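You operate a simulated robot arm through the tools that you are given. There is no shell and no other tool. Be economical: measure what you need, move in short steps, check, and stop when the job is done.

You run a simulated two-armed robot. Do the job below in one go: nothing can be reset, and whatever is moved stays where it is left.

Task
Warm the sauce on the middle ring till it steams, and carry it back to the trivet.
Fine: both hands on the pot each way; start the ring on 5, off once it steams; lid on at the end.
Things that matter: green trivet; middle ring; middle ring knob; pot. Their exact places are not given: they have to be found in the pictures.

Only the result counts: the job must be done as asked and must still hold three seconds after the hand-in. Knocking over, shifting, dropping, spilling or breaking anything else fails it. Lids that push on must go on centred and level and be pressed home; caps that screw on are set level and turned clockwise until they are tight.

Robot
Two 7-joint arms with two-finger parallel grippers on one trunk, on a base that drives. Base frame: it is fixed to the floor where the robot stands at the start and does not move with it; the origin is under the middle of the robot, x ahead of it, y to its left, z up; the surface under the hand at the start is at about z = 0.95. Lengths are in m, angles in degrees, forces in N, time in s.
The left shoulder is at the start at [0.07, 0.163, 1.052], the right one opposite. With the tool pointing down near the work surface each hand reaches from about 0.3 to 0.86 m from the robot's upright axis, wherever it stands, measured 20 degrees to its own side. Places, roughly: green trivet [0.5, 0.1, 1]; middle ring [0.5, -0.5, 1]; middle ring knob [0.4, -0.4, 0.9]; pot (28x16x9 cm) [0.5, 0.1, 1]. Payload 3.43 kg a hand.
Tool frame (each hand has its own): the origin (TCP) lies between the finger pads and is the grasp point; the fingertips stand 0.034 m ahead of it; z points along the fingers, y is the line along which they close. Largest opening 0.128 m; finger width 0.024, thickness 0.012; the body of the gripper, 0.048 by 0.13 m, starts 0.096 m behind the TCP.
Orientation is that of the tool frame in the base frame, as a unit quaternion [w, x, y, z]. With the fingers straight down and closing along the base's y, the tool's x points along the base's -x, its y along +y and its z along -z.

Tools
- The arms move only by the tool step_arm. It takes "left_deltas", "right_deltas" or both (then of equal length, played together; a hand with none holds still); each is a list of rows, each an object (a shift or turn left out is 0, a gripper value left out holds the last) with "rotation": the turn, a rotation vector about the tool's x, y, z in units of 60 degrees (1.0 is 60 degrees), a list of three; "offset": the shift along the tool's x, y, z in units of 500 mm (1.0 is 500 mm), a list of three; "claw": the gripper command, from -1 (shut) to 1 (fully open), values between in proportion. In form: [{"rotation": [wx, wy, wz], "offset": [dx, dy, dz], "claw": claw}, ...]. A call has 1 to 10 rows; each row is the pose to reach, as a shift and turn from the pose commanded when the call began, along the tool's axes at that moment. A call with a number of a shift or a turn outside -1 to 1 is refused whole. Rows are played at 5 a second. More than 0.05 m and 8.6 degrees between two rows, or a gripper value outside its range, and nothing of the call is played. Where a pose cannot be reached the arm comes as near as it can. A force on the tool above 40 N (or 10 N above the force at the start of the call, whichever is more), or a blocked arm, ends the call early, and 0.2 s more pass. The fingers move at their own pace (about 0.153 m/s each) and stop on an object; they squeeze with about 32 N. The grip force told is the motor's: it shows also when the fingers shut on nothing. Time passes only in rows, and 0.2 s behind the last, so rows that repeat a pose let the fingers close. The reply holds the time, the measured pose of the TCP, the force on the tool along the base axes, the opening and the grip force, in the units named above and with some noise, with the torque about the TCP (base axes, N m) and any sound that the robot's microphone picked up, and new pictures: "views" is both (left out), scene, wrist or none (wrist: the cameras of the hands that moved).
- Cameras (640 x 400 px; columns grow to the right, rows downward): "scene" is now at [0.134, -0.0215, 1.2809]; the picture's right is [-0.27, -0.96, -0.00], its down [-0.50, 0.14, -0.85] and it looks along [0.82, -0.23, -0.52] (base axes); focal length 214 px, centre (320, 200). "left" rides on the left gripper at [0.076, 0.011, -0.16] in its tool frame; the picture's right is [-0.15, 0.99, 0.00], its down [-0.88, -0.13, -0.46] and it looks along [-0.45, -0.07, 0.89] (tool axes); focal length 234 px, centre (320, 200). "right" rides on the right gripper at [0.076, -0.011, -0.16] in its tool frame; the picture's right is [0.15, 0.99, 0.00], its down [-0.88, 0.13, -0.46] and it looks along [-0.45, 0.07, 0.89] (tool axes); focal length 234 px, centre (320, 200).
- raise_lower(by): slides the trunk up (or, below 0, down) by that many m; the arms and the scene camera ride with it, the base frame stays. It gives what a move gives, with no picture.
- drive_base(legs): drives the robot by 1 to 6 legs, each [ahead, left, turn to the left] in m, m and degrees, along the robot's own axes; the way and the turn of a leg run together, so that a leg with both is an arc; at most 1.5 m and 180 degrees a leg. The arms and the cameras ride along, it lands a little off, and it stops where it bumps. It gives what a move gives, and a new picture of the scene camera.
- turn_head(pan, tilt): turns the head with the scene camera to pan (to the left, within 86 degrees either way) and tilt (down, from -29 to 69), counted from straight ahead of the robot. It gives what a move gives, and a new picture of the scene camera.
- measure_at(camera, pixels): for up to 12 pixels [column, row] of the newest picture of that camera ("zoom" is the newest enlarged one), the place [x, y, z] in the base frame of the surface seen there, good to about 0.003 m, but the place of the scene camera against the robot may be out by one fixed shift of up to 0.012 m in any direction. No time passes.
- enlarge(camera, box): a new picture of the part [left, top, right, bottom] of that camera's present view, enlarged. No time passes.
- close_job(): hands the job in; it is judged then, once.

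Keep the steps short. Do not move on a guess: measure, check each grasp and each placing, and mend mistakes. In all there are 80 turns and 260 pictures (those below and enlarged ones count). Leave the grippers open and the arms clear of the work at the hand-in unless told otherwise, and finish with a single line.

The tools are called after "Request:" as name(argument=value, ...) on one line, values as JSON. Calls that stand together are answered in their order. step_arm: Moves the arms, as the interface text tells. Its arguments: {"type":"object","properties":{"left_deltas":{"type":"array","items":{"type":"object","properties":{"rotation":{"type":"array","items":{"type":"number"}},"offset":{"type":"array","items":{"type":"number"}},"claw":{"type":"number"}}}},"right_deltas":{"type":"array","items":{"type":"object","properties":{"rotation":{"type":"array","items":{"type":"number"}},"offset":{"type":"array","items":{"type":"number"}},"claw":{"type":"number"}}}},"views":{"type":"string","enum":["both","scene","wrist","none"]}},"required":[]} The other tools are called the same way: raise_lower (by) slides the trunk up or down; drive_base (legs) drives the base; turn_head (pan, tilt) turns the head that bears the scene camera; measure_at (camera, pixels) gives the place of the surface under pixels of a picture; enlarge (camera, box) takes an enlarged picture of a part of a camera's view; close_job () hands the job in.

At the start:

```text
clock: 0.0
left_eef_pos: [0.6835, -0.0571, 1.16]
left_tool_rot: [0.0, 0.0, 1.0, -0.001]
left_contact_force: [-0.6, 0.4, 0.4]
left_torque: [0.0, 0.04, 0.05]
left_finger_gap: 0.1281
left_finger_force: 0.0
right_eef_pos: [0.4903, -0.4792, 1.1959]
right_tool_rot: [0.0, -0.001, 1.0, -0.001]
right_contact_force: [0.0, 0.5, 0.3]
right_torque: [0.02, -0.03, 0.03]
right_finger_gap: 0.1281
right_finger_force: 0.0
trunk travel left (down, up): [-0.532, 0.408]
robot x, y, heading: [0.0006, -0.0016, 0.1]
head pan, tilt: [-15.6, 31.6]
```

scene: 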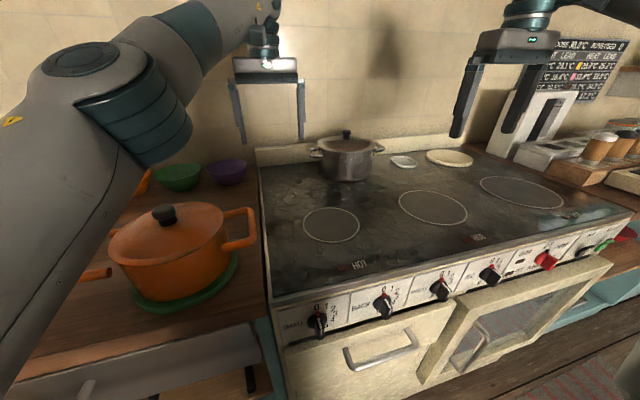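
right: 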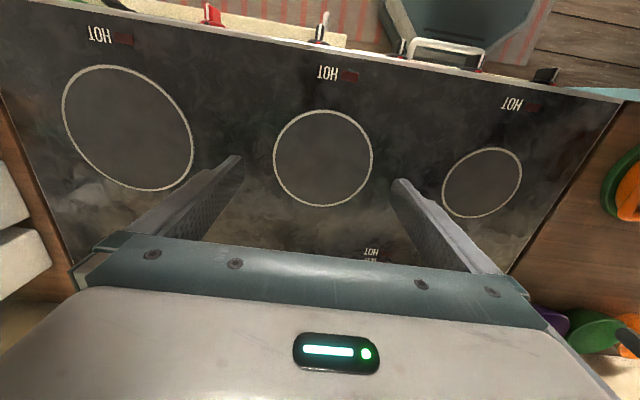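
left: 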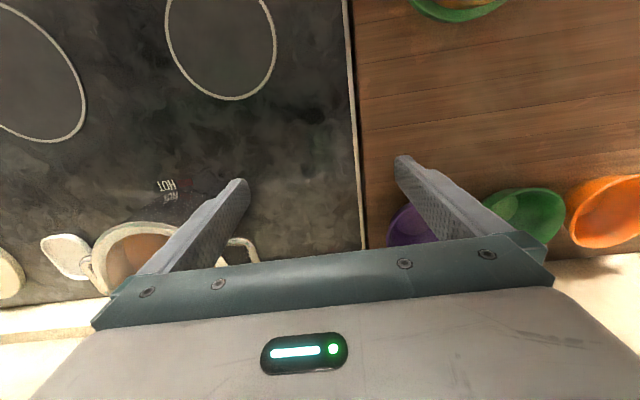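

I see an orange pot with a lid on a green trivet at about (170,255), the stove rings, and five knobs. I'll look closer at the pot and the knobs.

Request:
enlarge(camera="scene", box=[80, 180, 280, 310])

Request:
enlarge(camera="scene", box=[270, 220, 470, 345])

Request:
enlarge(camera="scene", box=[440, 200, 640, 325])

Request:
measure_at(camera="scene", pixels=[[166, 212], [110, 233], [252, 211], [253, 240], [90, 275], [433, 207], [331, 224], [522, 193], [318, 322], [385, 304], [440, 288], [490, 274]])

```text
3.08 times, centred on (180, 245) of scene
```

zoom: 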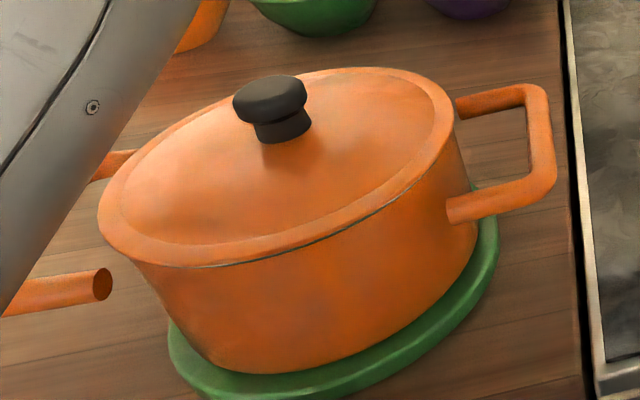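

```text
3.20 times, centred on (370, 282) of scene
```

zoom: 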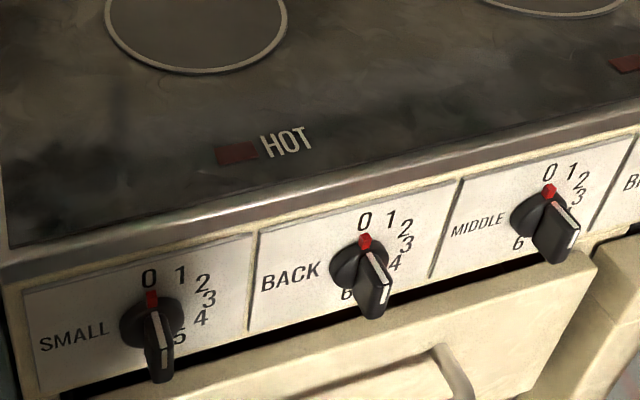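

```text
3.20 times, centred on (540, 262) of scene
```

zoom: 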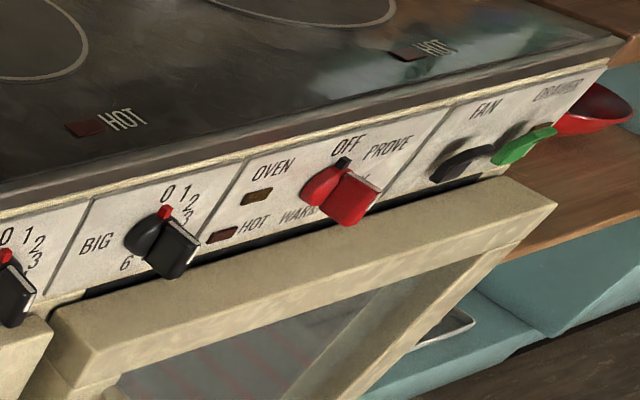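

```text
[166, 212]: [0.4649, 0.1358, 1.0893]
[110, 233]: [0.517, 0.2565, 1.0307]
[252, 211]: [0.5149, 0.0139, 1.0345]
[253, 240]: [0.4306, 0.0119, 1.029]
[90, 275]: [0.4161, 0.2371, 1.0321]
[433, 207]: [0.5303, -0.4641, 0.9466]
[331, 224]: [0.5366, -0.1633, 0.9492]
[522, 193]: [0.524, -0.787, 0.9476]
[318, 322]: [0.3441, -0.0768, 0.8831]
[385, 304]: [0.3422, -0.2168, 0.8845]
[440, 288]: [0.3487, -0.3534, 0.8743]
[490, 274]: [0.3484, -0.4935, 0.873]
```

The knobs are SMALL, BACK, MIDDLE and BIG, so the middle ring is near [0.53,-0.46] and its knob near [0.35,-0.35,0.875]. The left arm hides the left handle, so I'll raise the left hand and bring it above the left handle.

Request:
step_arm(left_deltas=[{"offset": [0, 0, -0.08]}, {"offset": [0, 0, -0.16]}, {"offset": [0.05, 0.08, -0.16]}, {"offset": [0.1, 0.155, -0.16]}, {"offset": [0.15, 0.23, -0.16]}, {"offset": [0.2, 0.31, -0.16]}, {"offset": [0.25, 0.385, -0.16]}, {"offset": [0.3, 0.46, -0.16]}, {"offset": [0.35, 0.535, -0.16]}, {"offset": [0.4, 0.61, -0.16]}])

Request:
turn_head(pan=-35, tilt=55)

```text
clock: 2.2
left_eef_pos: [0.4841, 0.2507, 1.2388]
left_tool_rot: [0.0, 0.0, 1.0, -0.001]
left_contact_force: [-0.1, 0.8, 0.1]
left_torque: [-0.04, -0.02, 0.01]
left_finger_gap: 0.1279
left_finger_force: 0.2
left hand out of reach, approached as far as the arm can: row 1, 2
right_eef_pos: [0.4888, -0.4772, 1.1973]
right_tool_rot: [0.002, 0.0, 1.0, -0.001]
right_contact_force: [-0.3, 0.6, 0.6]
right_torque: [-0.04, -0.03, 0.01]
right_finger_gap: 0.1279
right_finger_force: 0.1
trunk travel left (down, up): [-0.532, 0.408]
robot x, y, heading: [-0.0029, -0.0011, -0.1]
head pan, tilt: [-15.6, 31.6]
```

scene: 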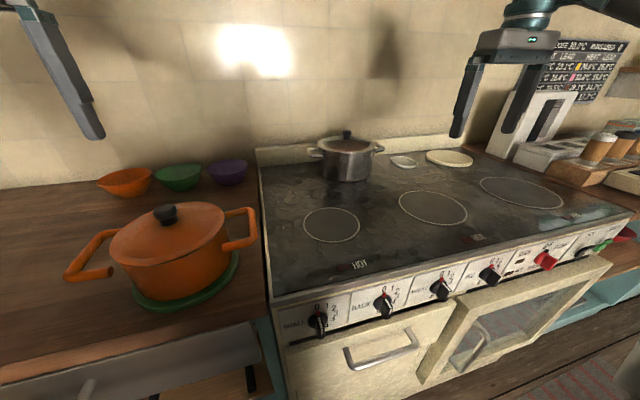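
left: 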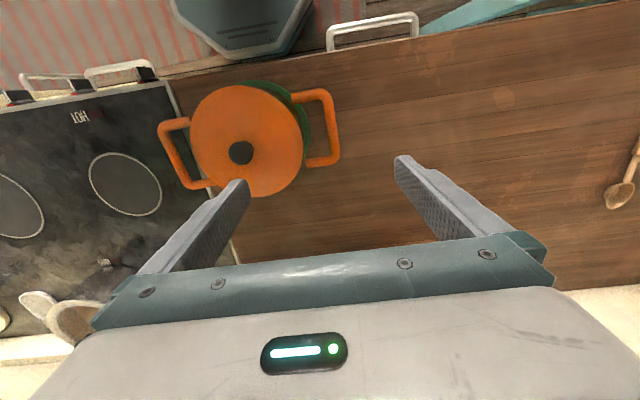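

```text
clock: 3.1
left_eef_pos: [0.4842, 0.2486, 1.2397]
left_tool_rot: [0.0, 0.0, 1.0, 0.0]
left_contact_force: [-0.3, -0.9, 0.4]
left_torque: [-0.02, -0.01, -0.01]
left_finger_gap: 0.128
left_finger_force: 0.0
right_eef_pos: [0.4898, -0.4802, 1.1955]
right_tool_rot: [0.0, 0.0, 1.0, -0.001]
right_contact_force: [0.5, 0.3, -0.4]
right_torque: [-0.01, 0.02, 0.01]
right_finger_gap: 0.1281
right_finger_force: 0.1
trunk travel left (down, up): [-0.532, 0.408]
robot x, y, heading: [-0.0012, -0.0012, 0.0]
head pan, tilt: [-35.0, 55.0]
```

scene: 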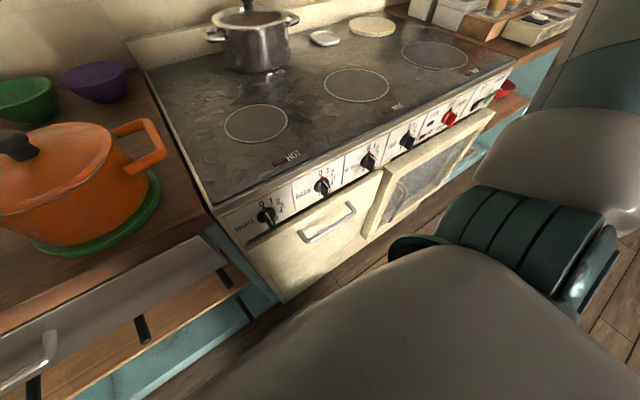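

The left handle looks odd, with its near end seeming to end short of the body. I'll zoom in on the pot in the left wrist view, and on the knobs.

Request:
enlarge(camera="left", box=[140, 70, 360, 208])

Request:
enlarge(camera="scene", box=[310, 110, 470, 210])

Request:
measure_at(camera="left", pixels=[[239, 152], [163, 126], [170, 160], [184, 185], [325, 96], [333, 130], [330, 160], [305, 163], [297, 96], [180, 122], [205, 183], [245, 85]])

```text
2.90 times, centred on (250, 139) of left
```

zoom: 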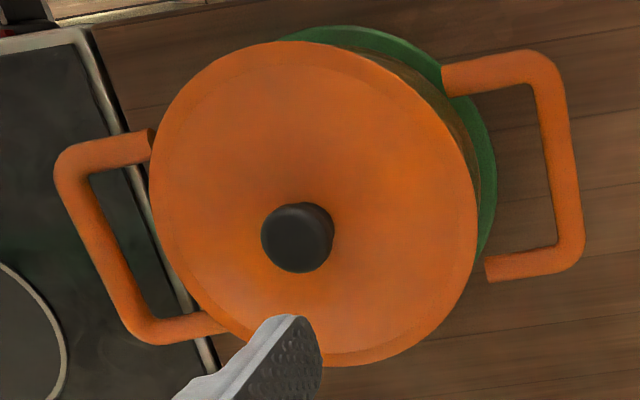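

```text
4.00 times, centred on (390, 160) of scene
```

zoom: 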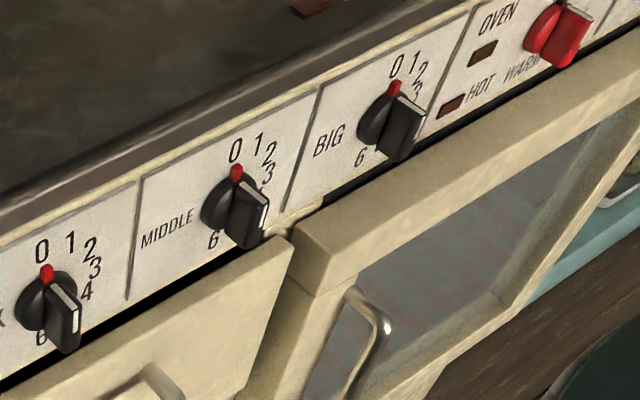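

```text
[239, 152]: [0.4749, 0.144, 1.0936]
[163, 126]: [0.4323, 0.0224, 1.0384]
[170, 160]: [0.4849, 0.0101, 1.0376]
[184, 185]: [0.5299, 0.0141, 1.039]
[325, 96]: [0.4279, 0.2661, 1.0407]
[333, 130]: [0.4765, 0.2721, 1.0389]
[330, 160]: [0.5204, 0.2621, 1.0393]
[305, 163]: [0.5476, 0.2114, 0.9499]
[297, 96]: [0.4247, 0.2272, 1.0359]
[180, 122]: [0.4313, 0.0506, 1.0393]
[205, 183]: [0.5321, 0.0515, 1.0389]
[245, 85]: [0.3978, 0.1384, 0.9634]
```

Handles are located: bars along x at y≈0.011 and y≈0.27, z≈1.038, with the middle at x≈0.478. Before any driving I'll measure how far the drawer and the oven door stick out.

Request:
measure_at(camera="scene", pixels=[[365, 236], [420, 190], [493, 112], [360, 210], [200, 245], [130, 290], [30, 335], [45, 355], [330, 225], [270, 300], [368, 160], [100, 365]])

Request:
enlarge(camera="scene", box=[0, 160, 400, 400])

```text
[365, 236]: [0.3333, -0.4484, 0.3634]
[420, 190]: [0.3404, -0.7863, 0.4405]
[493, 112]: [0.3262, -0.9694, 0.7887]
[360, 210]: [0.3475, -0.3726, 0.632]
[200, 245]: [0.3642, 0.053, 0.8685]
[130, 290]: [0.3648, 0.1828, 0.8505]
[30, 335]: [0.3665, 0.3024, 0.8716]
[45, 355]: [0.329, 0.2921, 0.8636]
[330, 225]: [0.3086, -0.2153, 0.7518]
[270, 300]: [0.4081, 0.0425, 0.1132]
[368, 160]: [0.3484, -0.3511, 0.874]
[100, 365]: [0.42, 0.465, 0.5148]
```

```text
1.60 times, centred on (200, 280) of scene
```

zoom: 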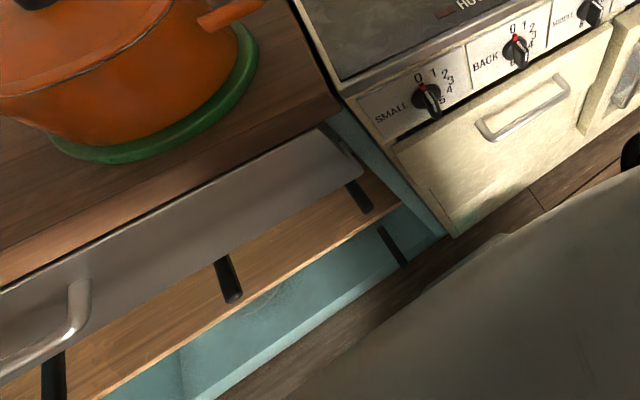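

Nothing sticks out beyond x≈0.30, so driving sideways is clear. First I'll move the right hand at its present height to above the right handle.

Request:
step_arm(right_deltas=[{"offset": [0, 0.098, 0]}, {"offset": [0, 0.196, 0]}, {"offset": [0, 0.294, 0]}, {"offset": [0, 0.392, 0]}, {"offset": [0, 0.49, 0]}, {"offset": [0, 0.588, 0]}, {"offset": [0, 0.686, 0]}, {"offset": [0.005, 0.784, 0]}, {"offset": [0.01, 0.882, 0]}, {"offset": [0.015, 0.98, 0]}], views="wrist")

Request:
drive_base(legs=[[0, -0.18, 0]])

```text
clock: 5.3
left_eef_pos: [0.4845, 0.2517, 1.2398]
left_tool_rot: [0.0, 0.0, 1.0, -0.002]
left_contact_force: [0.2, -0.2, 0.3]
left_torque: [-0.03, 0.01, 0.01]
left_finger_gap: 0.128
left_finger_force: 0.1
right_eef_pos: [0.4821, 0.0109, 1.1952]
right_tool_rot: [-0.001, -0.001, 1.0, -0.001]
right_contact_force: [0.6, 1.0, -0.1]
right_torque: [-0.03, 0.0, 0.01]
right_finger_gap: 0.1279
right_finger_force: 0.2
trunk travel left (down, up): [-0.532, 0.408]
robot x, y, heading: [0.0004, 0.0003, -0.0]
head pan, tilt: [-35.0, 55.0]
```

right: 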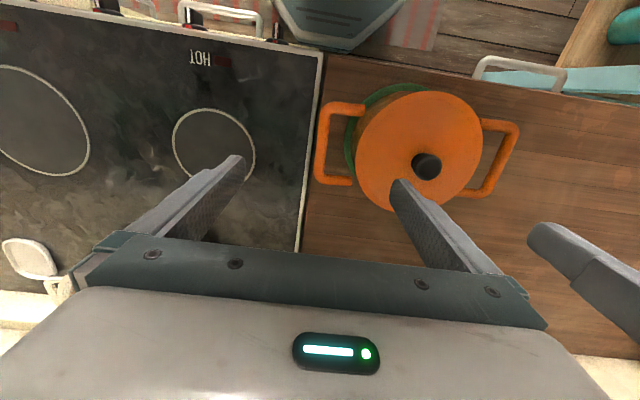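

```text
clock: 6.8
left_eef_pos: [0.4847, 0.0678, 1.2396]
left_tool_rot: [0.0, -0.001, 1.0, 0.0]
left_contact_force: [-0.5, 0.1, -0.1]
left_torque: [0.0, 0.02, 0.03]
left_finger_gap: 0.1279
left_finger_force: 0.1
right_eef_pos: [0.4816, -0.1716, 1.196]
right_tool_rot: [0.0, -0.002, 1.0, 0.0]
right_contact_force: [-0.6, -0.1, 0.0]
right_torque: [0.05, -0.03, 0.0]
right_finger_gap: 0.1279
right_finger_force: 0.0
trunk travel left (down, up): [-0.532, 0.408]
robot x, y, heading: [0.0012, -0.1778, 0.1]
head pan, tilt: [-35.0, 55.0]
```

scene: 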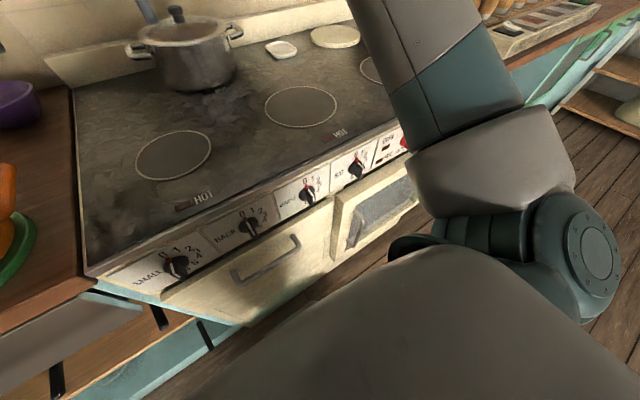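

The base landed at y≈-0.178. Now I'll bring both hands back over their handles at z≈1.16, with the claws narrowed to about 44 mm so the inner finger fits inside the loop.

Request:
step_arm(left_deltas=[{"offset": [0.003, 0.08, 0], "claw": -0.31}, {"offset": [0.006, 0.16, 0]}, {"offset": [0.01, 0.24, 0]}, {"offset": [0.013, 0.32, 0]}, {"offset": [0.016, 0.404, 0.05]}, {"offset": [0.016, 0.404, 0.13]}, {"offset": [0.016, 0.404, 0.16]}], right_deltas=[{"offset": [0, 0.075, 0], "claw": -0.31}, {"offset": [0, 0.15, 0]}, {"offset": [0, 0.225, 0]}, {"offset": [0, 0.3, 0]}, {"offset": [0, 0.366, 0]}, {"offset": [0, 0.366, 0.05]}, {"offset": [0, 0.366, 0.072]}], views="wrist")

Request:
turn_head(pan=30, tilt=35)

```text
clock: 8.4
left_eef_pos: [0.4745, 0.2718, 1.1579]
left_tool_rot: [0.001, -0.001, 1.0, -0.001]
left_contact_force: [0.5, -1.0, 0.1]
left_torque: [-0.06, -0.02, 0.0]
left_finger_gap: 0.0441
left_finger_force: 0.1
right_eef_pos: [0.481, 0.0116, 1.1604]
right_tool_rot: [0.0, 0.0, 1.0, 0.0]
right_contact_force: [-0.5, -0.1, -0.1]
right_torque: [-0.03, -0.03, 0.01]
right_finger_gap: 0.0444
right_finger_force: 0.0
trunk travel left (down, up): [-0.532, 0.408]
robot x, y, heading: [0.0006, -0.1811, 0.1]
head pan, tilt: [-35.0, 55.0]
```

right: 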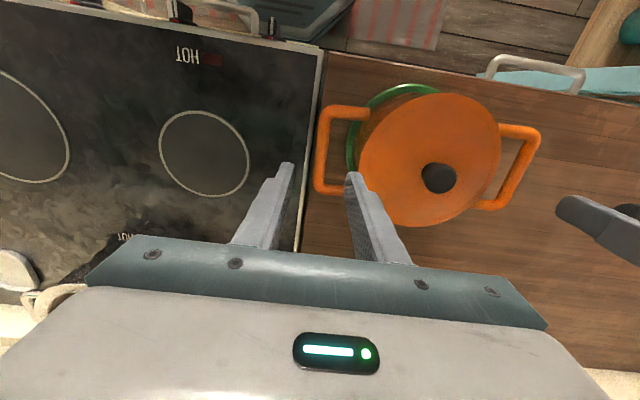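
left: 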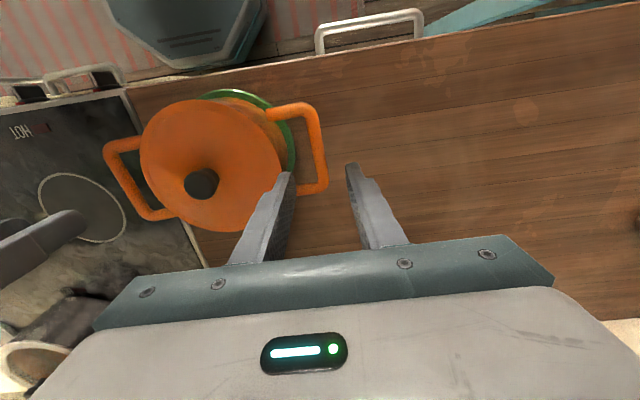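

```text
clock: 9.7
left_eef_pos: [0.4746, 0.2711, 1.1578]
left_tool_rot: [0.0, -0.001, 1.0, 0.001]
left_contact_force: [-0.4, -0.5, 0.5]
left_torque: [-0.01, 0.01, 0.01]
left_finger_gap: 0.0442
left_finger_force: 0.1
right_eef_pos: [0.4811, 0.0106, 1.1606]
right_tool_rot: [0.001, -0.001, 1.0, 0.0]
right_contact_force: [0.1, 0.5, 1.6]
right_torque: [-0.03, -0.04, 0.0]
right_finger_gap: 0.0442
right_finger_force: 0.2
trunk travel left (down, up): [-0.532, 0.408]
robot x, y, heading: [-0.0036, -0.1768, -0.1]
head pan, tilt: [30.0, 35.0]
```

scene: 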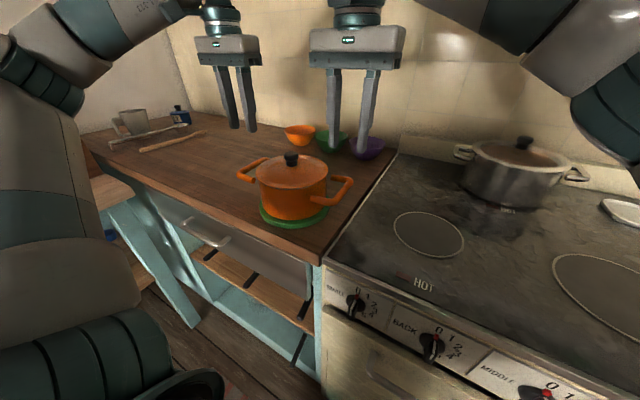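

I'll measure the bars from both wrist cameras for exact placing.

Request:
measure_at(camera="right", pixels=[[322, 125], [321, 150], [319, 175], [335, 188], [345, 113], [365, 113], [439, 178], [360, 160], [515, 170], [500, 130], [370, 108], [352, 150]])

Request:
measure_at(camera="left", pixels=[[310, 120], [316, 145], [322, 170], [122, 170], [112, 150], [202, 184], [290, 112], [310, 188], [268, 100], [292, 160], [230, 93], [270, 145]])

Request:
enlarge(camera="right", box=[300, 70, 560, 232])

Request:
enlarge(camera="scene", box=[220, 130, 380, 240])

```text
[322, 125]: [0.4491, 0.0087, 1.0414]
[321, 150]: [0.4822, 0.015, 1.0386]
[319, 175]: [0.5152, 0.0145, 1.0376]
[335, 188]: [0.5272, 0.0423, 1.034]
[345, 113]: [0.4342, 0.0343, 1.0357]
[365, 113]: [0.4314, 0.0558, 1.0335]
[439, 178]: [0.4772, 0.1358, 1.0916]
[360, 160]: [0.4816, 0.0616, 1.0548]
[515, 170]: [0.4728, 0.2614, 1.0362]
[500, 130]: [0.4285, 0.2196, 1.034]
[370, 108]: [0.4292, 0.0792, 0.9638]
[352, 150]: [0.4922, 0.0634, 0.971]
```

```text
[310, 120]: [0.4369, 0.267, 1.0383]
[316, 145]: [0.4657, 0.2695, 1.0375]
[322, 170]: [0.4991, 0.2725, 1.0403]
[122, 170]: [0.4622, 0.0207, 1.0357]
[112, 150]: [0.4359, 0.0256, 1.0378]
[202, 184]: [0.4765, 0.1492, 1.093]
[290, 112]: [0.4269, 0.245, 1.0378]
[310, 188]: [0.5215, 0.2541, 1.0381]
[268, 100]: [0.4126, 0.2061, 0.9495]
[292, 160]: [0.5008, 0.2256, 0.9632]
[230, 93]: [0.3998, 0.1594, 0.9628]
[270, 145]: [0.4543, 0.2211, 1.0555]
```

```text
2.46 times, centred on (430, 151) of right
```

zoom: 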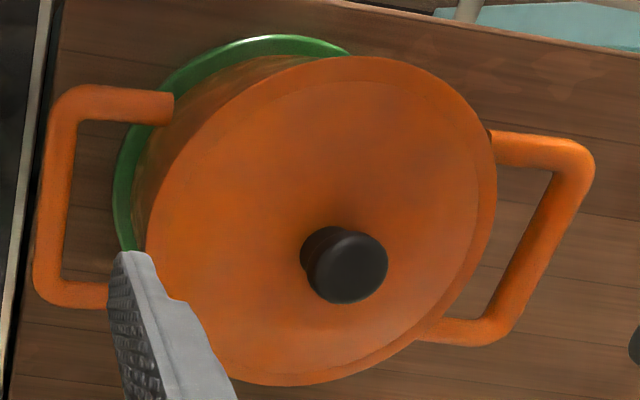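

```text
3.64 times, centred on (300, 185) of scene
```

zoom: 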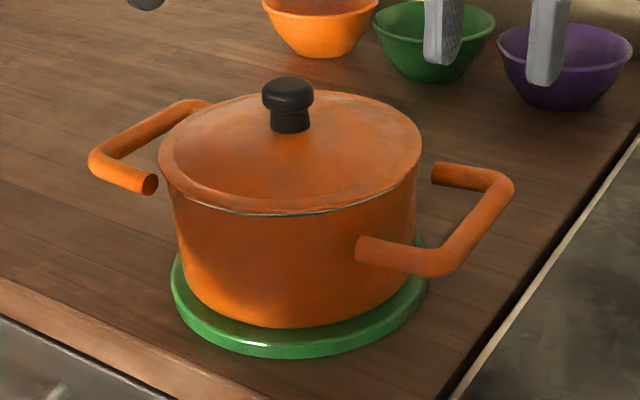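

The right bar is at y≈0.0125, the left at y≈0.270, top z≈1.038. I'll lower both hands to TCP z≈1.030 with the claws still at 44 mm.

Request:
step_arm(left_deltas=[{"offset": [-0.007, -0.003, 0.08]}, {"offset": [-0.007, -0.003, 0.15]}, {"offset": [-0.007, -0.003, 0.2]}, {"offset": [-0.007, -0.003, 0.256]}, {"offset": [-0.007, -0.003, 0.256]}], right_deltas=[{"offset": [0.006, 0.003, 0.08]}, {"offset": [0.006, 0.003, 0.15]}, {"offset": [0.006, 0.003, 0.2]}, {"offset": [0.006, 0.003, 0.261]}, {"offset": [0.006, 0.003, 0.261]}])

Request:
enlarge(camera="scene", box=[200, 100, 400, 240])

```text
clock: 10.9
left_eef_pos: [0.4786, 0.2714, 1.0321]
left_tool_rot: [0.0, -0.002, 1.0, 0.0]
left_contact_force: [-0.4, 0.1, -0.1]
left_torque: [0.01, -0.03, 0.0]
left_finger_gap: 0.0443
left_finger_force: 0.0
right_eef_pos: [0.4788, 0.0122, 1.0299]
right_tool_rot: [0.0, -0.001, 1.0, 0.0]
right_contact_force: [0.2, 0.1, 0.7]
right_torque: [0.02, 0.0, 0.01]
right_finger_gap: 0.0443
right_finger_force: 0.1
trunk travel left (down, up): [-0.532, 0.408]
robot x, y, heading: [0.0019, -0.182, 0.2]
head pan, tilt: [30.0, 35.0]
```

scene: 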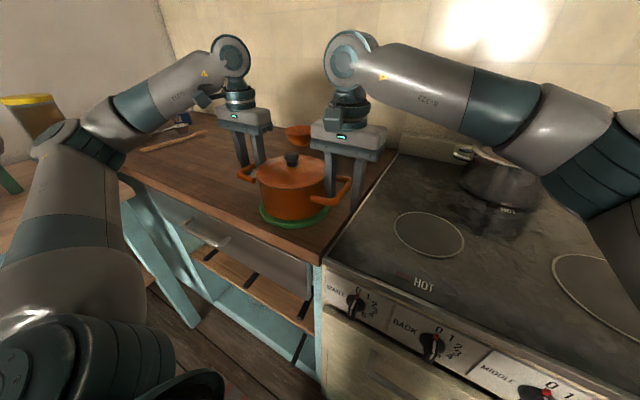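
right: 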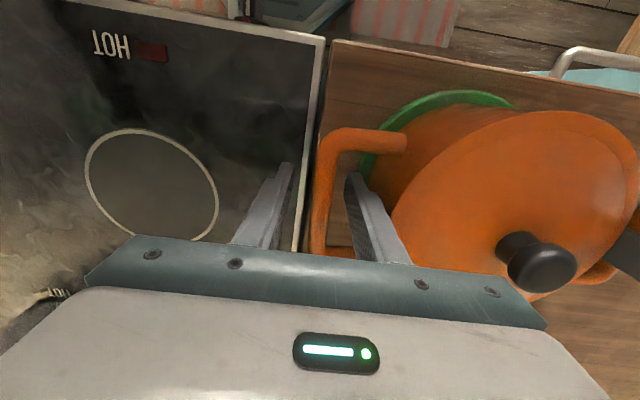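
left: 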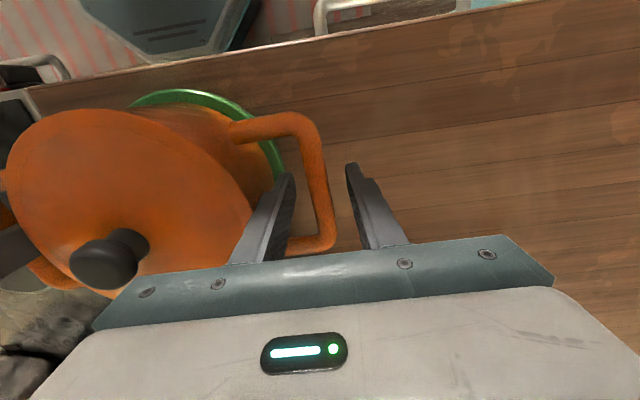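

```text
2.86 times, centred on (300, 170) of scene
```

zoom: 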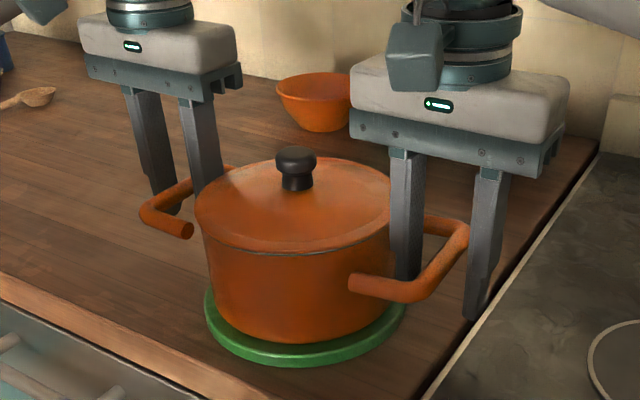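

Both claws straddle the bars with the inner fingers inside the loops. I'll close them.

Request:
step_arm(left_deltas=[{"claw": -1}, {"claw": -1}, {"claw": -1}], right_deltas=[{"claw": -1}, {"claw": -1}, {"claw": -1}], views="wrist")

```text
clock: 11.7
left_eef_pos: [0.4802, 0.2692, 1.0312]
left_tool_rot: [0.001, -0.001, 1.0, -0.001]
left_contact_force: [8.1, -15.5, 0.0]
left_torque: [0.01, 0.13, 0.84]
left_finger_gap: 0.0162
left_finger_force: 32.3
right_eef_pos: [0.4777, 0.0143, 1.0304]
right_tool_rot: [0.0, -0.003, 1.0, 0.0]
right_contact_force: [-6.9, 16.4, -0.1]
right_torque: [-0.01, -0.19, 0.84]
right_finger_gap: 0.0163
right_finger_force: 31.5
trunk travel left (down, up): [-0.532, 0.408]
robot x, y, heading: [-0.0014, -0.1828, -0.3]
head pan, tilt: [30.0, 35.0]
```

right: 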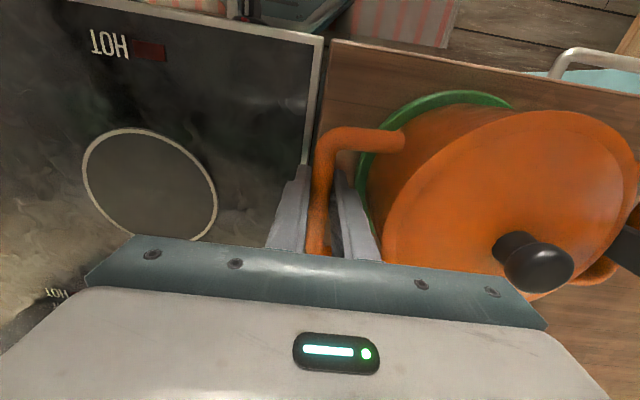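
left: 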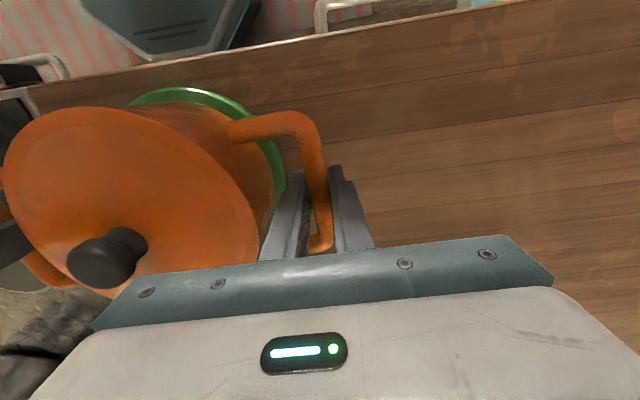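

Both hold with a 16 mm gap. The pot is turned about 5° from the hands, which gives 0.84 N m of twist and about 16 N sideways. I'll turn both hands 4° and shift them about 2 mm inward to relieve that.

Request:
step_arm(left_deltas=[{"offset": [0, -0.002, 0], "rotation": [0, 0, -0.035]}, {"offset": [0, -0.004, 0], "rotation": [0, 0, -0.07]}, {"offset": [0, -0.004, 0], "rotation": [0, 0, -0.07]}], right_deltas=[{"offset": [0, 0.002, 0], "rotation": [0, 0, -0.035]}, {"offset": [0, 0.004, 0], "rotation": [0, 0, -0.07]}, {"offset": [0, 0.004, 0], "rotation": [0, 0, -0.07]}], views="none")

```text
clock: 12.5
left_eef_pos: [0.4782, 0.2681, 1.031]
left_tool_rot: [-0.001, -0.039, 0.999, 0.0]
left_contact_force: [-8.1, 14.9, 1.8]
left_torque: [0.0, 0.55, -0.86]
left_finger_gap: 0.0159
left_finger_force: 32.0
right_eef_pos: [0.4801, 0.0131, 1.0299]
right_tool_rot: [0.001, -0.036, 0.999, -0.002]
right_contact_force: [9.9, -14.1, 2.9]
right_torque: [0.0, -0.63, -0.84]
right_finger_gap: 0.0159
right_finger_force: 32.1
trunk travel left (down, up): [-0.532, 0.408]
robot x, y, heading: [0.0002, -0.1867, -0.0]
head pan, tilt: [30.0, 35.0]
```

That overshot by about the same amount, so I'll go half-way back.

Request:
step_arm(left_deltas=[{"offset": [0, 0.002, 0], "rotation": [0, 0, 0.035]}, {"offset": [0, 0.002, 0], "rotation": [0, 0, 0.035]}], right_deltas=[{"offset": [0, -0.002, 0], "rotation": [0, 0, 0.035]}, {"offset": [0, -0.002, 0], "rotation": [0, 0, 0.035]}], views="none")

```text
clock: 13.1
left_eef_pos: [0.48, 0.2688, 1.0309]
left_tool_rot: [0.001, -0.02, 1.0, 0.001]
left_contact_force: [3.7, 19.4, 2.8]
left_torque: [0.0, 0.14, -0.01]
left_finger_gap: 0.0156
left_finger_force: 32.2
right_eef_pos: [0.4784, 0.0129, 1.0305]
right_tool_rot: [-0.001, -0.02, 1.0, -0.002]
right_contact_force: [-0.4, -20.6, 3.9]
right_torque: [0.03, -0.1, 0.07]
right_finger_gap: 0.0155
right_finger_force: 31.8
trunk travel left (down, up): [-0.532, 0.408]
robot x, y, heading: [-0.0038, -0.1805, 0.5]
head pan, tilt: [30.0, 35.0]
```

The twist is gone but about 20 N of inward squeeze remains. I'll ease each hand out 1 mm and lift 10 mm.

Request:
step_arm(left_deltas=[{"offset": [0, 0.0025, 0]}, {"offset": [0, 0.0025, -0.01]}, {"offset": [0, 0.0025, -0.02]}, {"offset": [0, 0.0025, -0.02]}], right_deltas=[{"offset": [0, -0.0025, 0]}, {"offset": [0, -0.0025, -0.01]}, {"offset": [0, -0.0025, -0.02]}, {"offset": [0, -0.0025, -0.02]}])

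Request:
enlarge(camera="scene", box=[200, 100, 400, 240])

```text
clock: 14.1
left_eef_pos: [0.4792, 0.271, 1.0398]
left_tool_rot: [0.0, -0.019, 1.0, -0.001]
left_contact_force: [2.0, 5.0, -5.7]
left_torque: [-0.06, -0.2, 0.13]
left_finger_gap: 0.0155
left_finger_force: 31.5
right_eef_pos: [0.4786, 0.0157, 1.0405]
right_tool_rot: [-0.001, -0.021, 1.0, 0.0]
right_contact_force: [-1.0, -4.8, -6.1]
right_torque: [0.0, 0.27, 0.08]
right_finger_gap: 0.0153
right_finger_force: 32.0
trunk travel left (down, up): [-0.532, 0.408]
robot x, y, heading: [-0.0005, -0.1832, -0.0]
head pan, tilt: [30.0, 35.0]
```

scene: 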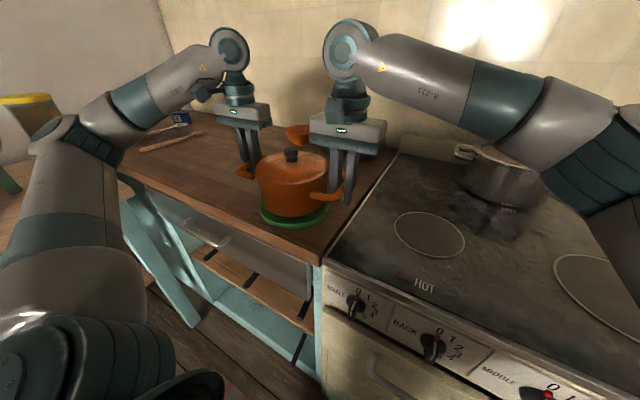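
right: 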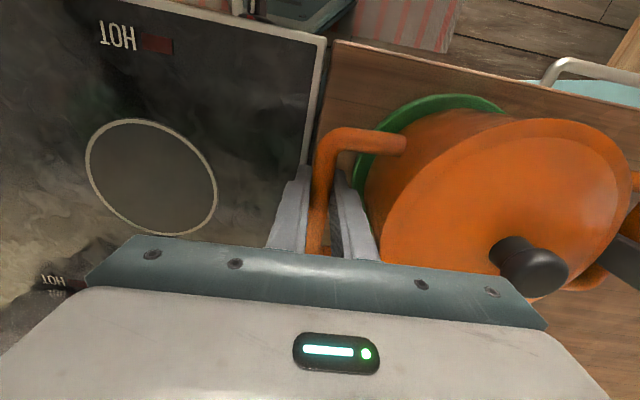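
left: 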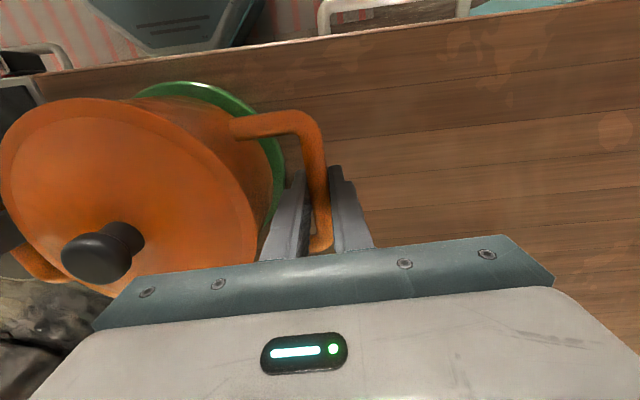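

```text
2.86 times, centred on (300, 170) of scene
```

zoom: 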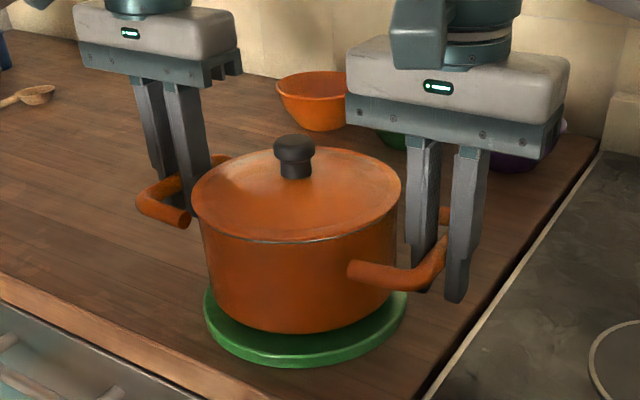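

The pot is lifted level at about 6 N per hand. I'll raise it 5 cm more and start carrying it right together, checking the arms.

Request:
step_arm(left_deltas=[{"offset": [0, 0, -0.03]}, {"offset": [0, 0, -0.07]}, {"offset": [0, 0, -0.11]}, {"offset": [0, -0.04, -0.12]}, {"offset": [-0.003, -0.1, -0.12]}, {"offset": [-0.006, -0.17, -0.12]}, {"offset": [-0.01, -0.24, -0.12]}, {"offset": [-0.013, -0.31, -0.12]}, {"offset": [-0.016, -0.36, -0.12]}, {"offset": [-0.017, -0.38, -0.12]}], right_deltas=[{"offset": [0, 0, -0.03]}, {"offset": [0, 0, -0.07]}, {"offset": [0, 0, -0.11]}, {"offset": [0, -0.04, -0.12]}, {"offset": [-0.003, -0.1, -0.12]}, {"offset": [-0.006, -0.17, -0.12]}, {"offset": [-0.01, -0.24, -0.12]}, {"offset": [-0.013, -0.31, -0.12]}, {"offset": [-0.016, -0.36, -0.12]}, {"offset": [-0.017, -0.38, -0.12]}])

Request:
turn_head(pan=-15, tilt=32)

```text
clock: 16.3
left_eef_pos: [0.4953, 0.0796, 1.0999]
left_tool_rot: [-0.001, -0.019, 1.0, 0.0]
left_contact_force: [1.2, 11.4, -7.7]
left_torque: [0.01, 0.31, 0.17]
left_finger_gap: 0.0155
left_finger_force: 32.3
right_eef_pos: [0.4952, -0.1763, 1.0994]
right_tool_rot: [-0.001, -0.019, 1.0, 0.0]
right_contact_force: [-0.7, -11.7, -7.0]
right_torque: [0.14, -0.24, 0.01]
right_finger_gap: 0.0157
right_finger_force: 31.6
trunk travel left (down, up): [-0.532, 0.408]
robot x, y, heading: [-0.0, -0.1785, 0.2]
head pan, tilt: [30.0, 35.0]
```

scene: 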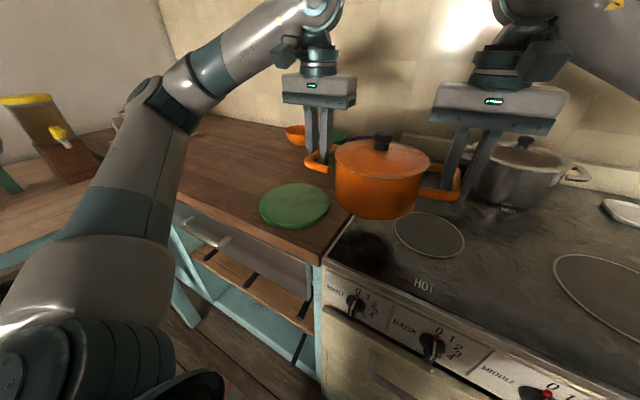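
right: 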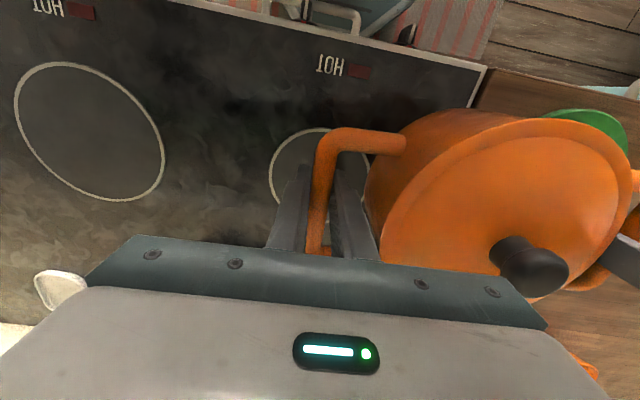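
left: 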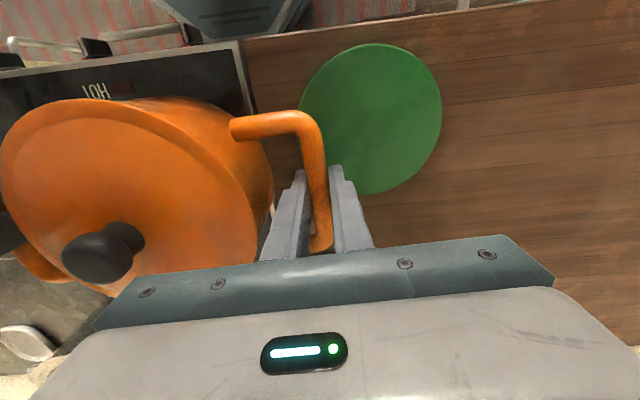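

```text
clock: 17.5
left_eef_pos: [0.4961, 0.0811, 1.1012]
left_tool_rot: [0.0, -0.019, 1.0, -0.001]
left_contact_force: [-0.1, 6.2, -5.9]
left_torque: [0.0, 0.21, 0.08]
left_finger_gap: 0.0155
left_finger_force: 32.4
right_eef_pos: [0.4954, -0.1755, 1.0979]
right_tool_rot: [-0.001, -0.019, 1.0, 0.0]
right_contact_force: [-1.4, -7.0, -6.5]
right_torque: [0.07, -0.22, 0.07]
right_finger_gap: 0.0156
right_finger_force: 31.9
trunk travel left (down, up): [-0.532, 0.408]
robot x, y, heading: [-0.0056, -0.1798, 0.2]
head pan, tilt: [-15.0, 32.0]
```

scene: 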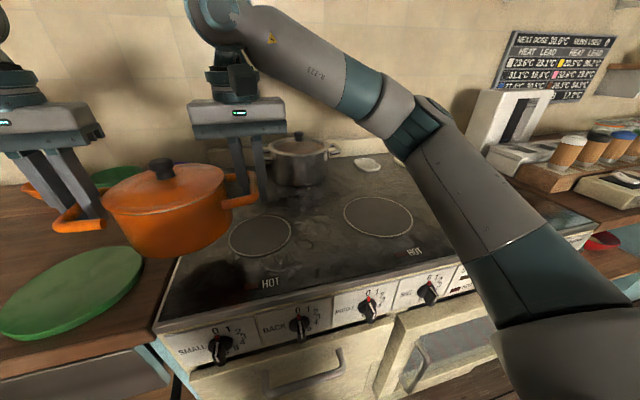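

I can see both the green trivet (left view, centre ~(370,118)) and the middle ring (right view, centre ~(90,132)). I'll measure their edges.

Request:
measure_at(camera="left", pixels=[[303, 118], [439, 115], [375, 46], [370, 190], [370, 118], [330, 62], [420, 165], [425, 65]])

Request:
measure_at(camera="right", pixels=[[16, 95], [163, 160], [62, 64], [117, 199], [89, 132], [130, 88], [45, 170], [340, 130], [60, 290]])

Request:
measure_at(camera="scene", pixels=[[425, 105], [470, 200], [500, 130], [345, 215], [413, 218], [378, 198], [380, 237], [378, 216], [299, 136], [330, 60]])

Request:
enlarge(camera="scene", box=[480, 20, 640, 120])

```text
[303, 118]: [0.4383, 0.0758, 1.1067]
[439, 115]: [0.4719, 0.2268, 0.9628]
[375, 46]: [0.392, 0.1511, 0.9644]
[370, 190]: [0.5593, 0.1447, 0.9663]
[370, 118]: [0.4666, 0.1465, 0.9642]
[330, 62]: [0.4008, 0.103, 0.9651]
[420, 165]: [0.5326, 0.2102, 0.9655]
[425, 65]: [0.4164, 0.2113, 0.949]
```

```text
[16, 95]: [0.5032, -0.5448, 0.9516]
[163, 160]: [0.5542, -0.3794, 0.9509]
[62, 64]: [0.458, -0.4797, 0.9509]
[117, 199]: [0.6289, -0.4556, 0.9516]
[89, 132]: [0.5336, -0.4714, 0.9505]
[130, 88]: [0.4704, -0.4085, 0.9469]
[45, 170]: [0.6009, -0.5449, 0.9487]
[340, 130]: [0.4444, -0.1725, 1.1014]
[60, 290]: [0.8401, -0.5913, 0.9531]
```

```text
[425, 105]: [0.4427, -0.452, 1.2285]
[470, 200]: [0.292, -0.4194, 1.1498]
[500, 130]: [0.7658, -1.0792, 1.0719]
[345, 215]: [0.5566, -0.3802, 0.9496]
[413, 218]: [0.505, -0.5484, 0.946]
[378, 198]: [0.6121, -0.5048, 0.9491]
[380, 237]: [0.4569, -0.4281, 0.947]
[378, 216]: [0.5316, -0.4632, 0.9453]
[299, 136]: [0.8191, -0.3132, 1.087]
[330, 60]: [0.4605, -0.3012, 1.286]
```

```text
4.00 times, centred on (560, 70) of scene
```

zoom: 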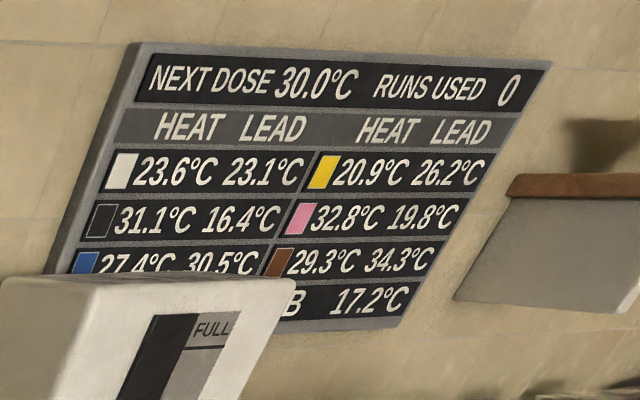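

The trivet centre is ≈(0.475,0.145), top z 0.964. The middle ring centre is ≈(0.535,-0.466), z 0.950. I'll carry the pot further right.

Request:
step_arm(left_deltas=[{"offset": [-0.002, -0.03, 0]}, {"offset": [-0.005, -0.09, 0]}, {"offset": [-0.009, -0.16, 0]}, {"offset": [-0.013, -0.23, 0]}, {"offset": [-0.017, -0.3, 0]}, {"offset": [-0.02, -0.37, 0]}, {"offset": [-0.024, -0.44, 0]}, {"offset": [-0.028, -0.51, 0]}, {"offset": [-0.03, -0.56, 0]}, {"offset": [-0.031, -0.58, 0]}], right_deltas=[{"offset": [-0.002, -0.03, 0]}, {"offset": [-0.005, -0.09, 0]}, {"offset": [-0.009, -0.16, 0]}, {"offset": [-0.013, -0.23, 0]}, {"offset": [-0.017, -0.3, 0]}, {"offset": [-0.02, -0.37, 0]}, {"offset": [-0.024, -0.44, 0]}, {"offset": [-0.028, -0.51, 0]}, {"offset": [-0.03, -0.56, 0]}, {"offset": [-0.031, -0.58, 0]}], views="both")

```text
clock: 19.7
left_eef_pos: [0.5221, -0.2108, 1.1012]
left_tool_rot: [-0.001, -0.02, 1.0, 0.002]
left_contact_force: [1.4, 3.6, -6.8]
left_torque: [0.08, -0.2, 0.11]
left_finger_gap: 0.0158
left_finger_force: 32.4
right_eef_pos: [0.5225, -0.4668, 1.0972]
right_tool_rot: [-0.001, -0.018, 1.0, 0.0]
right_contact_force: [-0.2, -4.7, -5.5]
right_torque: [0.03, 0.2, 0.08]
right_finger_gap: 0.0158
right_finger_force: 31.9
trunk travel left (down, up): [-0.532, 0.408]
robot x, y, heading: [-0.0, -0.1814, 0.2]
head pan, tilt: [-15.0, 32.0]
```

scene: 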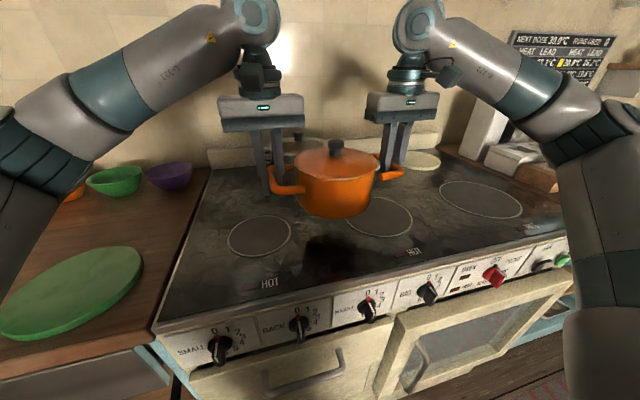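
right: 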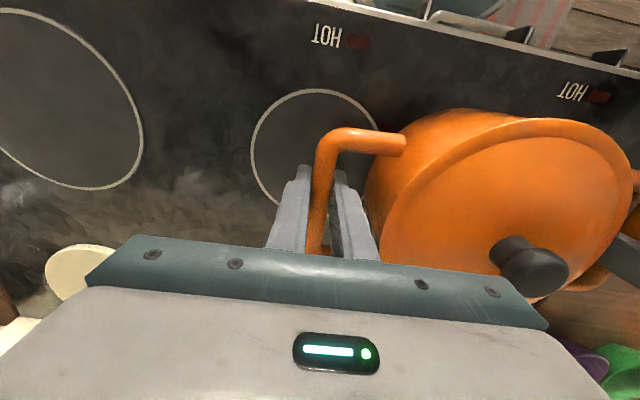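
left: 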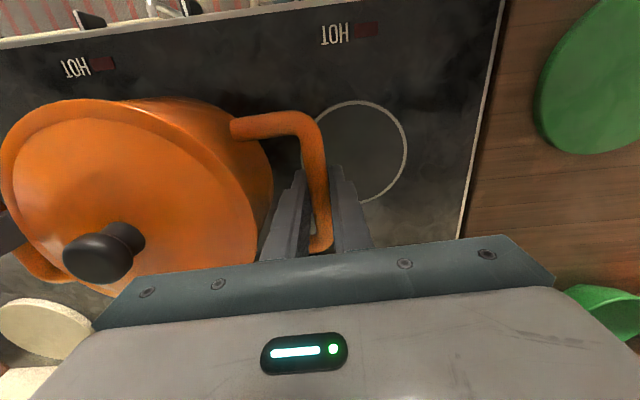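

The pot is well carried. I'll check the right elbow's clearance before the last 13 cm.

Request:
measure_at(camera="scene", pixels=[[560, 155], [610, 140], [535, 125], [515, 150], [570, 200], [485, 120], [625, 180], [540, 178]])

```text
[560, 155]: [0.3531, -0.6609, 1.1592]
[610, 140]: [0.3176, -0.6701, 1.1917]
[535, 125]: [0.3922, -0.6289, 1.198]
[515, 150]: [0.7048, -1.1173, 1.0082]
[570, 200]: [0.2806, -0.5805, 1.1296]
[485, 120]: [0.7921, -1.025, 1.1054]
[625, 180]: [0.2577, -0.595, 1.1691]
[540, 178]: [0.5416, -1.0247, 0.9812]
```

The elbow is at y≈-0.67 and the bench goods are beyond y≈-1.0, so it's clear. I'll finish the carry and lower to about 5 mm above the ring.

Request:
step_arm(left_deltas=[{"offset": [-0.003, -0.04, 0]}, {"offset": [-0.006, -0.1, 0]}, {"offset": [-0.01, -0.16, 0]}, {"offset": [-0.014, -0.22, 0]}, {"offset": [-0.016, -0.255, 0]}, {"offset": [-0.016, -0.255, 0.04]}, {"offset": [-0.016, -0.255, 0.08]}, {"offset": [-0.016, -0.255, 0.12]}, {"offset": [-0.016, -0.255, 0.15]}, {"offset": [-0.016, -0.255, 0.15]}], right_deltas=[{"offset": [-0.003, -0.04, 0]}, {"offset": [-0.006, -0.1, 0]}, {"offset": [-0.01, -0.16, 0]}, {"offset": [-0.014, -0.22, 0]}, {"offset": [-0.016, -0.255, 0]}, {"offset": [-0.016, -0.255, 0.04]}, {"offset": [-0.016, -0.255, 0.08]}, {"offset": [-0.016, -0.255, 0.12]}, {"offset": [-0.016, -0.255, 0.15]}, {"offset": [-0.016, -0.255, 0.15]}])

Request:
enlarge(camera="scene", box=[260, 120, 500, 270])

```text
clock: 21.9
left_eef_pos: [0.5342, -0.3381, 1.0264]
left_tool_rot: [0.0, -0.019, 1.0, -0.001]
left_contact_force: [3.4, -8.9, -5.3]
left_torque: [-0.04, -0.13, 0.45]
left_finger_gap: 0.0154
left_finger_force: 32.2
right_eef_pos: [0.5355, -0.5936, 1.0264]
right_tool_rot: [0.0, -0.02, 1.0, 0.001]
right_contact_force: [-3.6, 9.8, -6.6]
right_torque: [-0.06, 0.13, 0.33]
right_finger_gap: 0.0155
right_finger_force: 32.2
trunk travel left (down, up): [-0.532, 0.408]
robot x, y, heading: [0.0008, -0.1815, 0.1]
head pan, tilt: [-15.0, 32.0]
```

scene: 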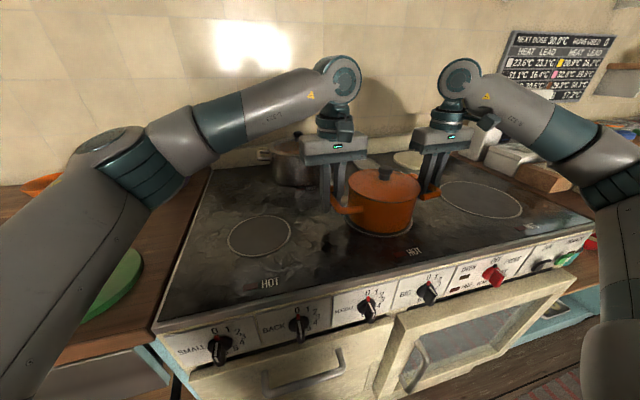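
right: 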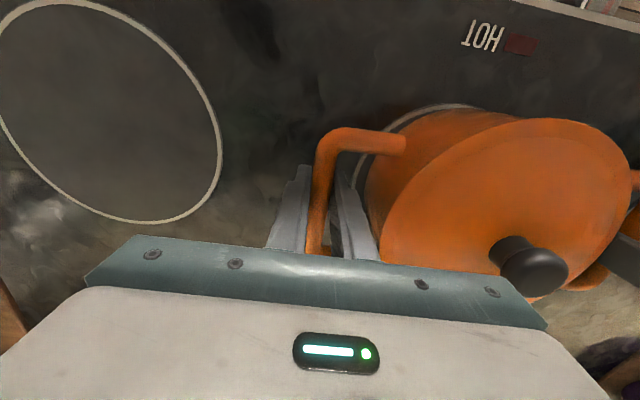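
left: 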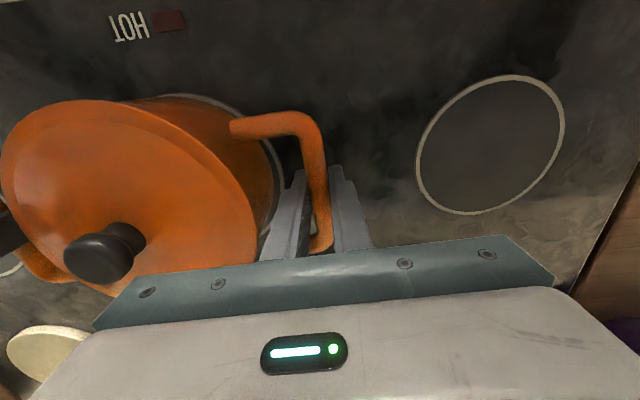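

```text
2.67 times, centred on (380, 195) of scene
```

zoom: 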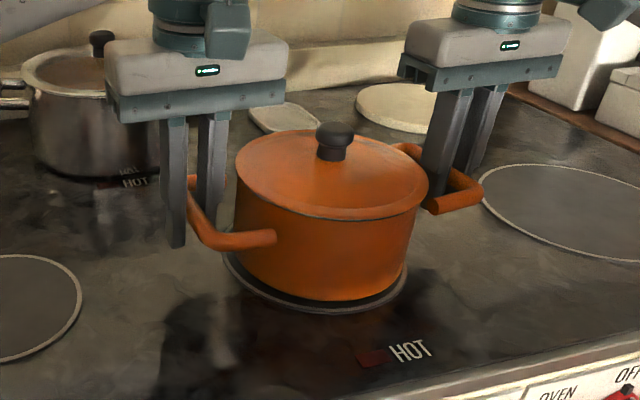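

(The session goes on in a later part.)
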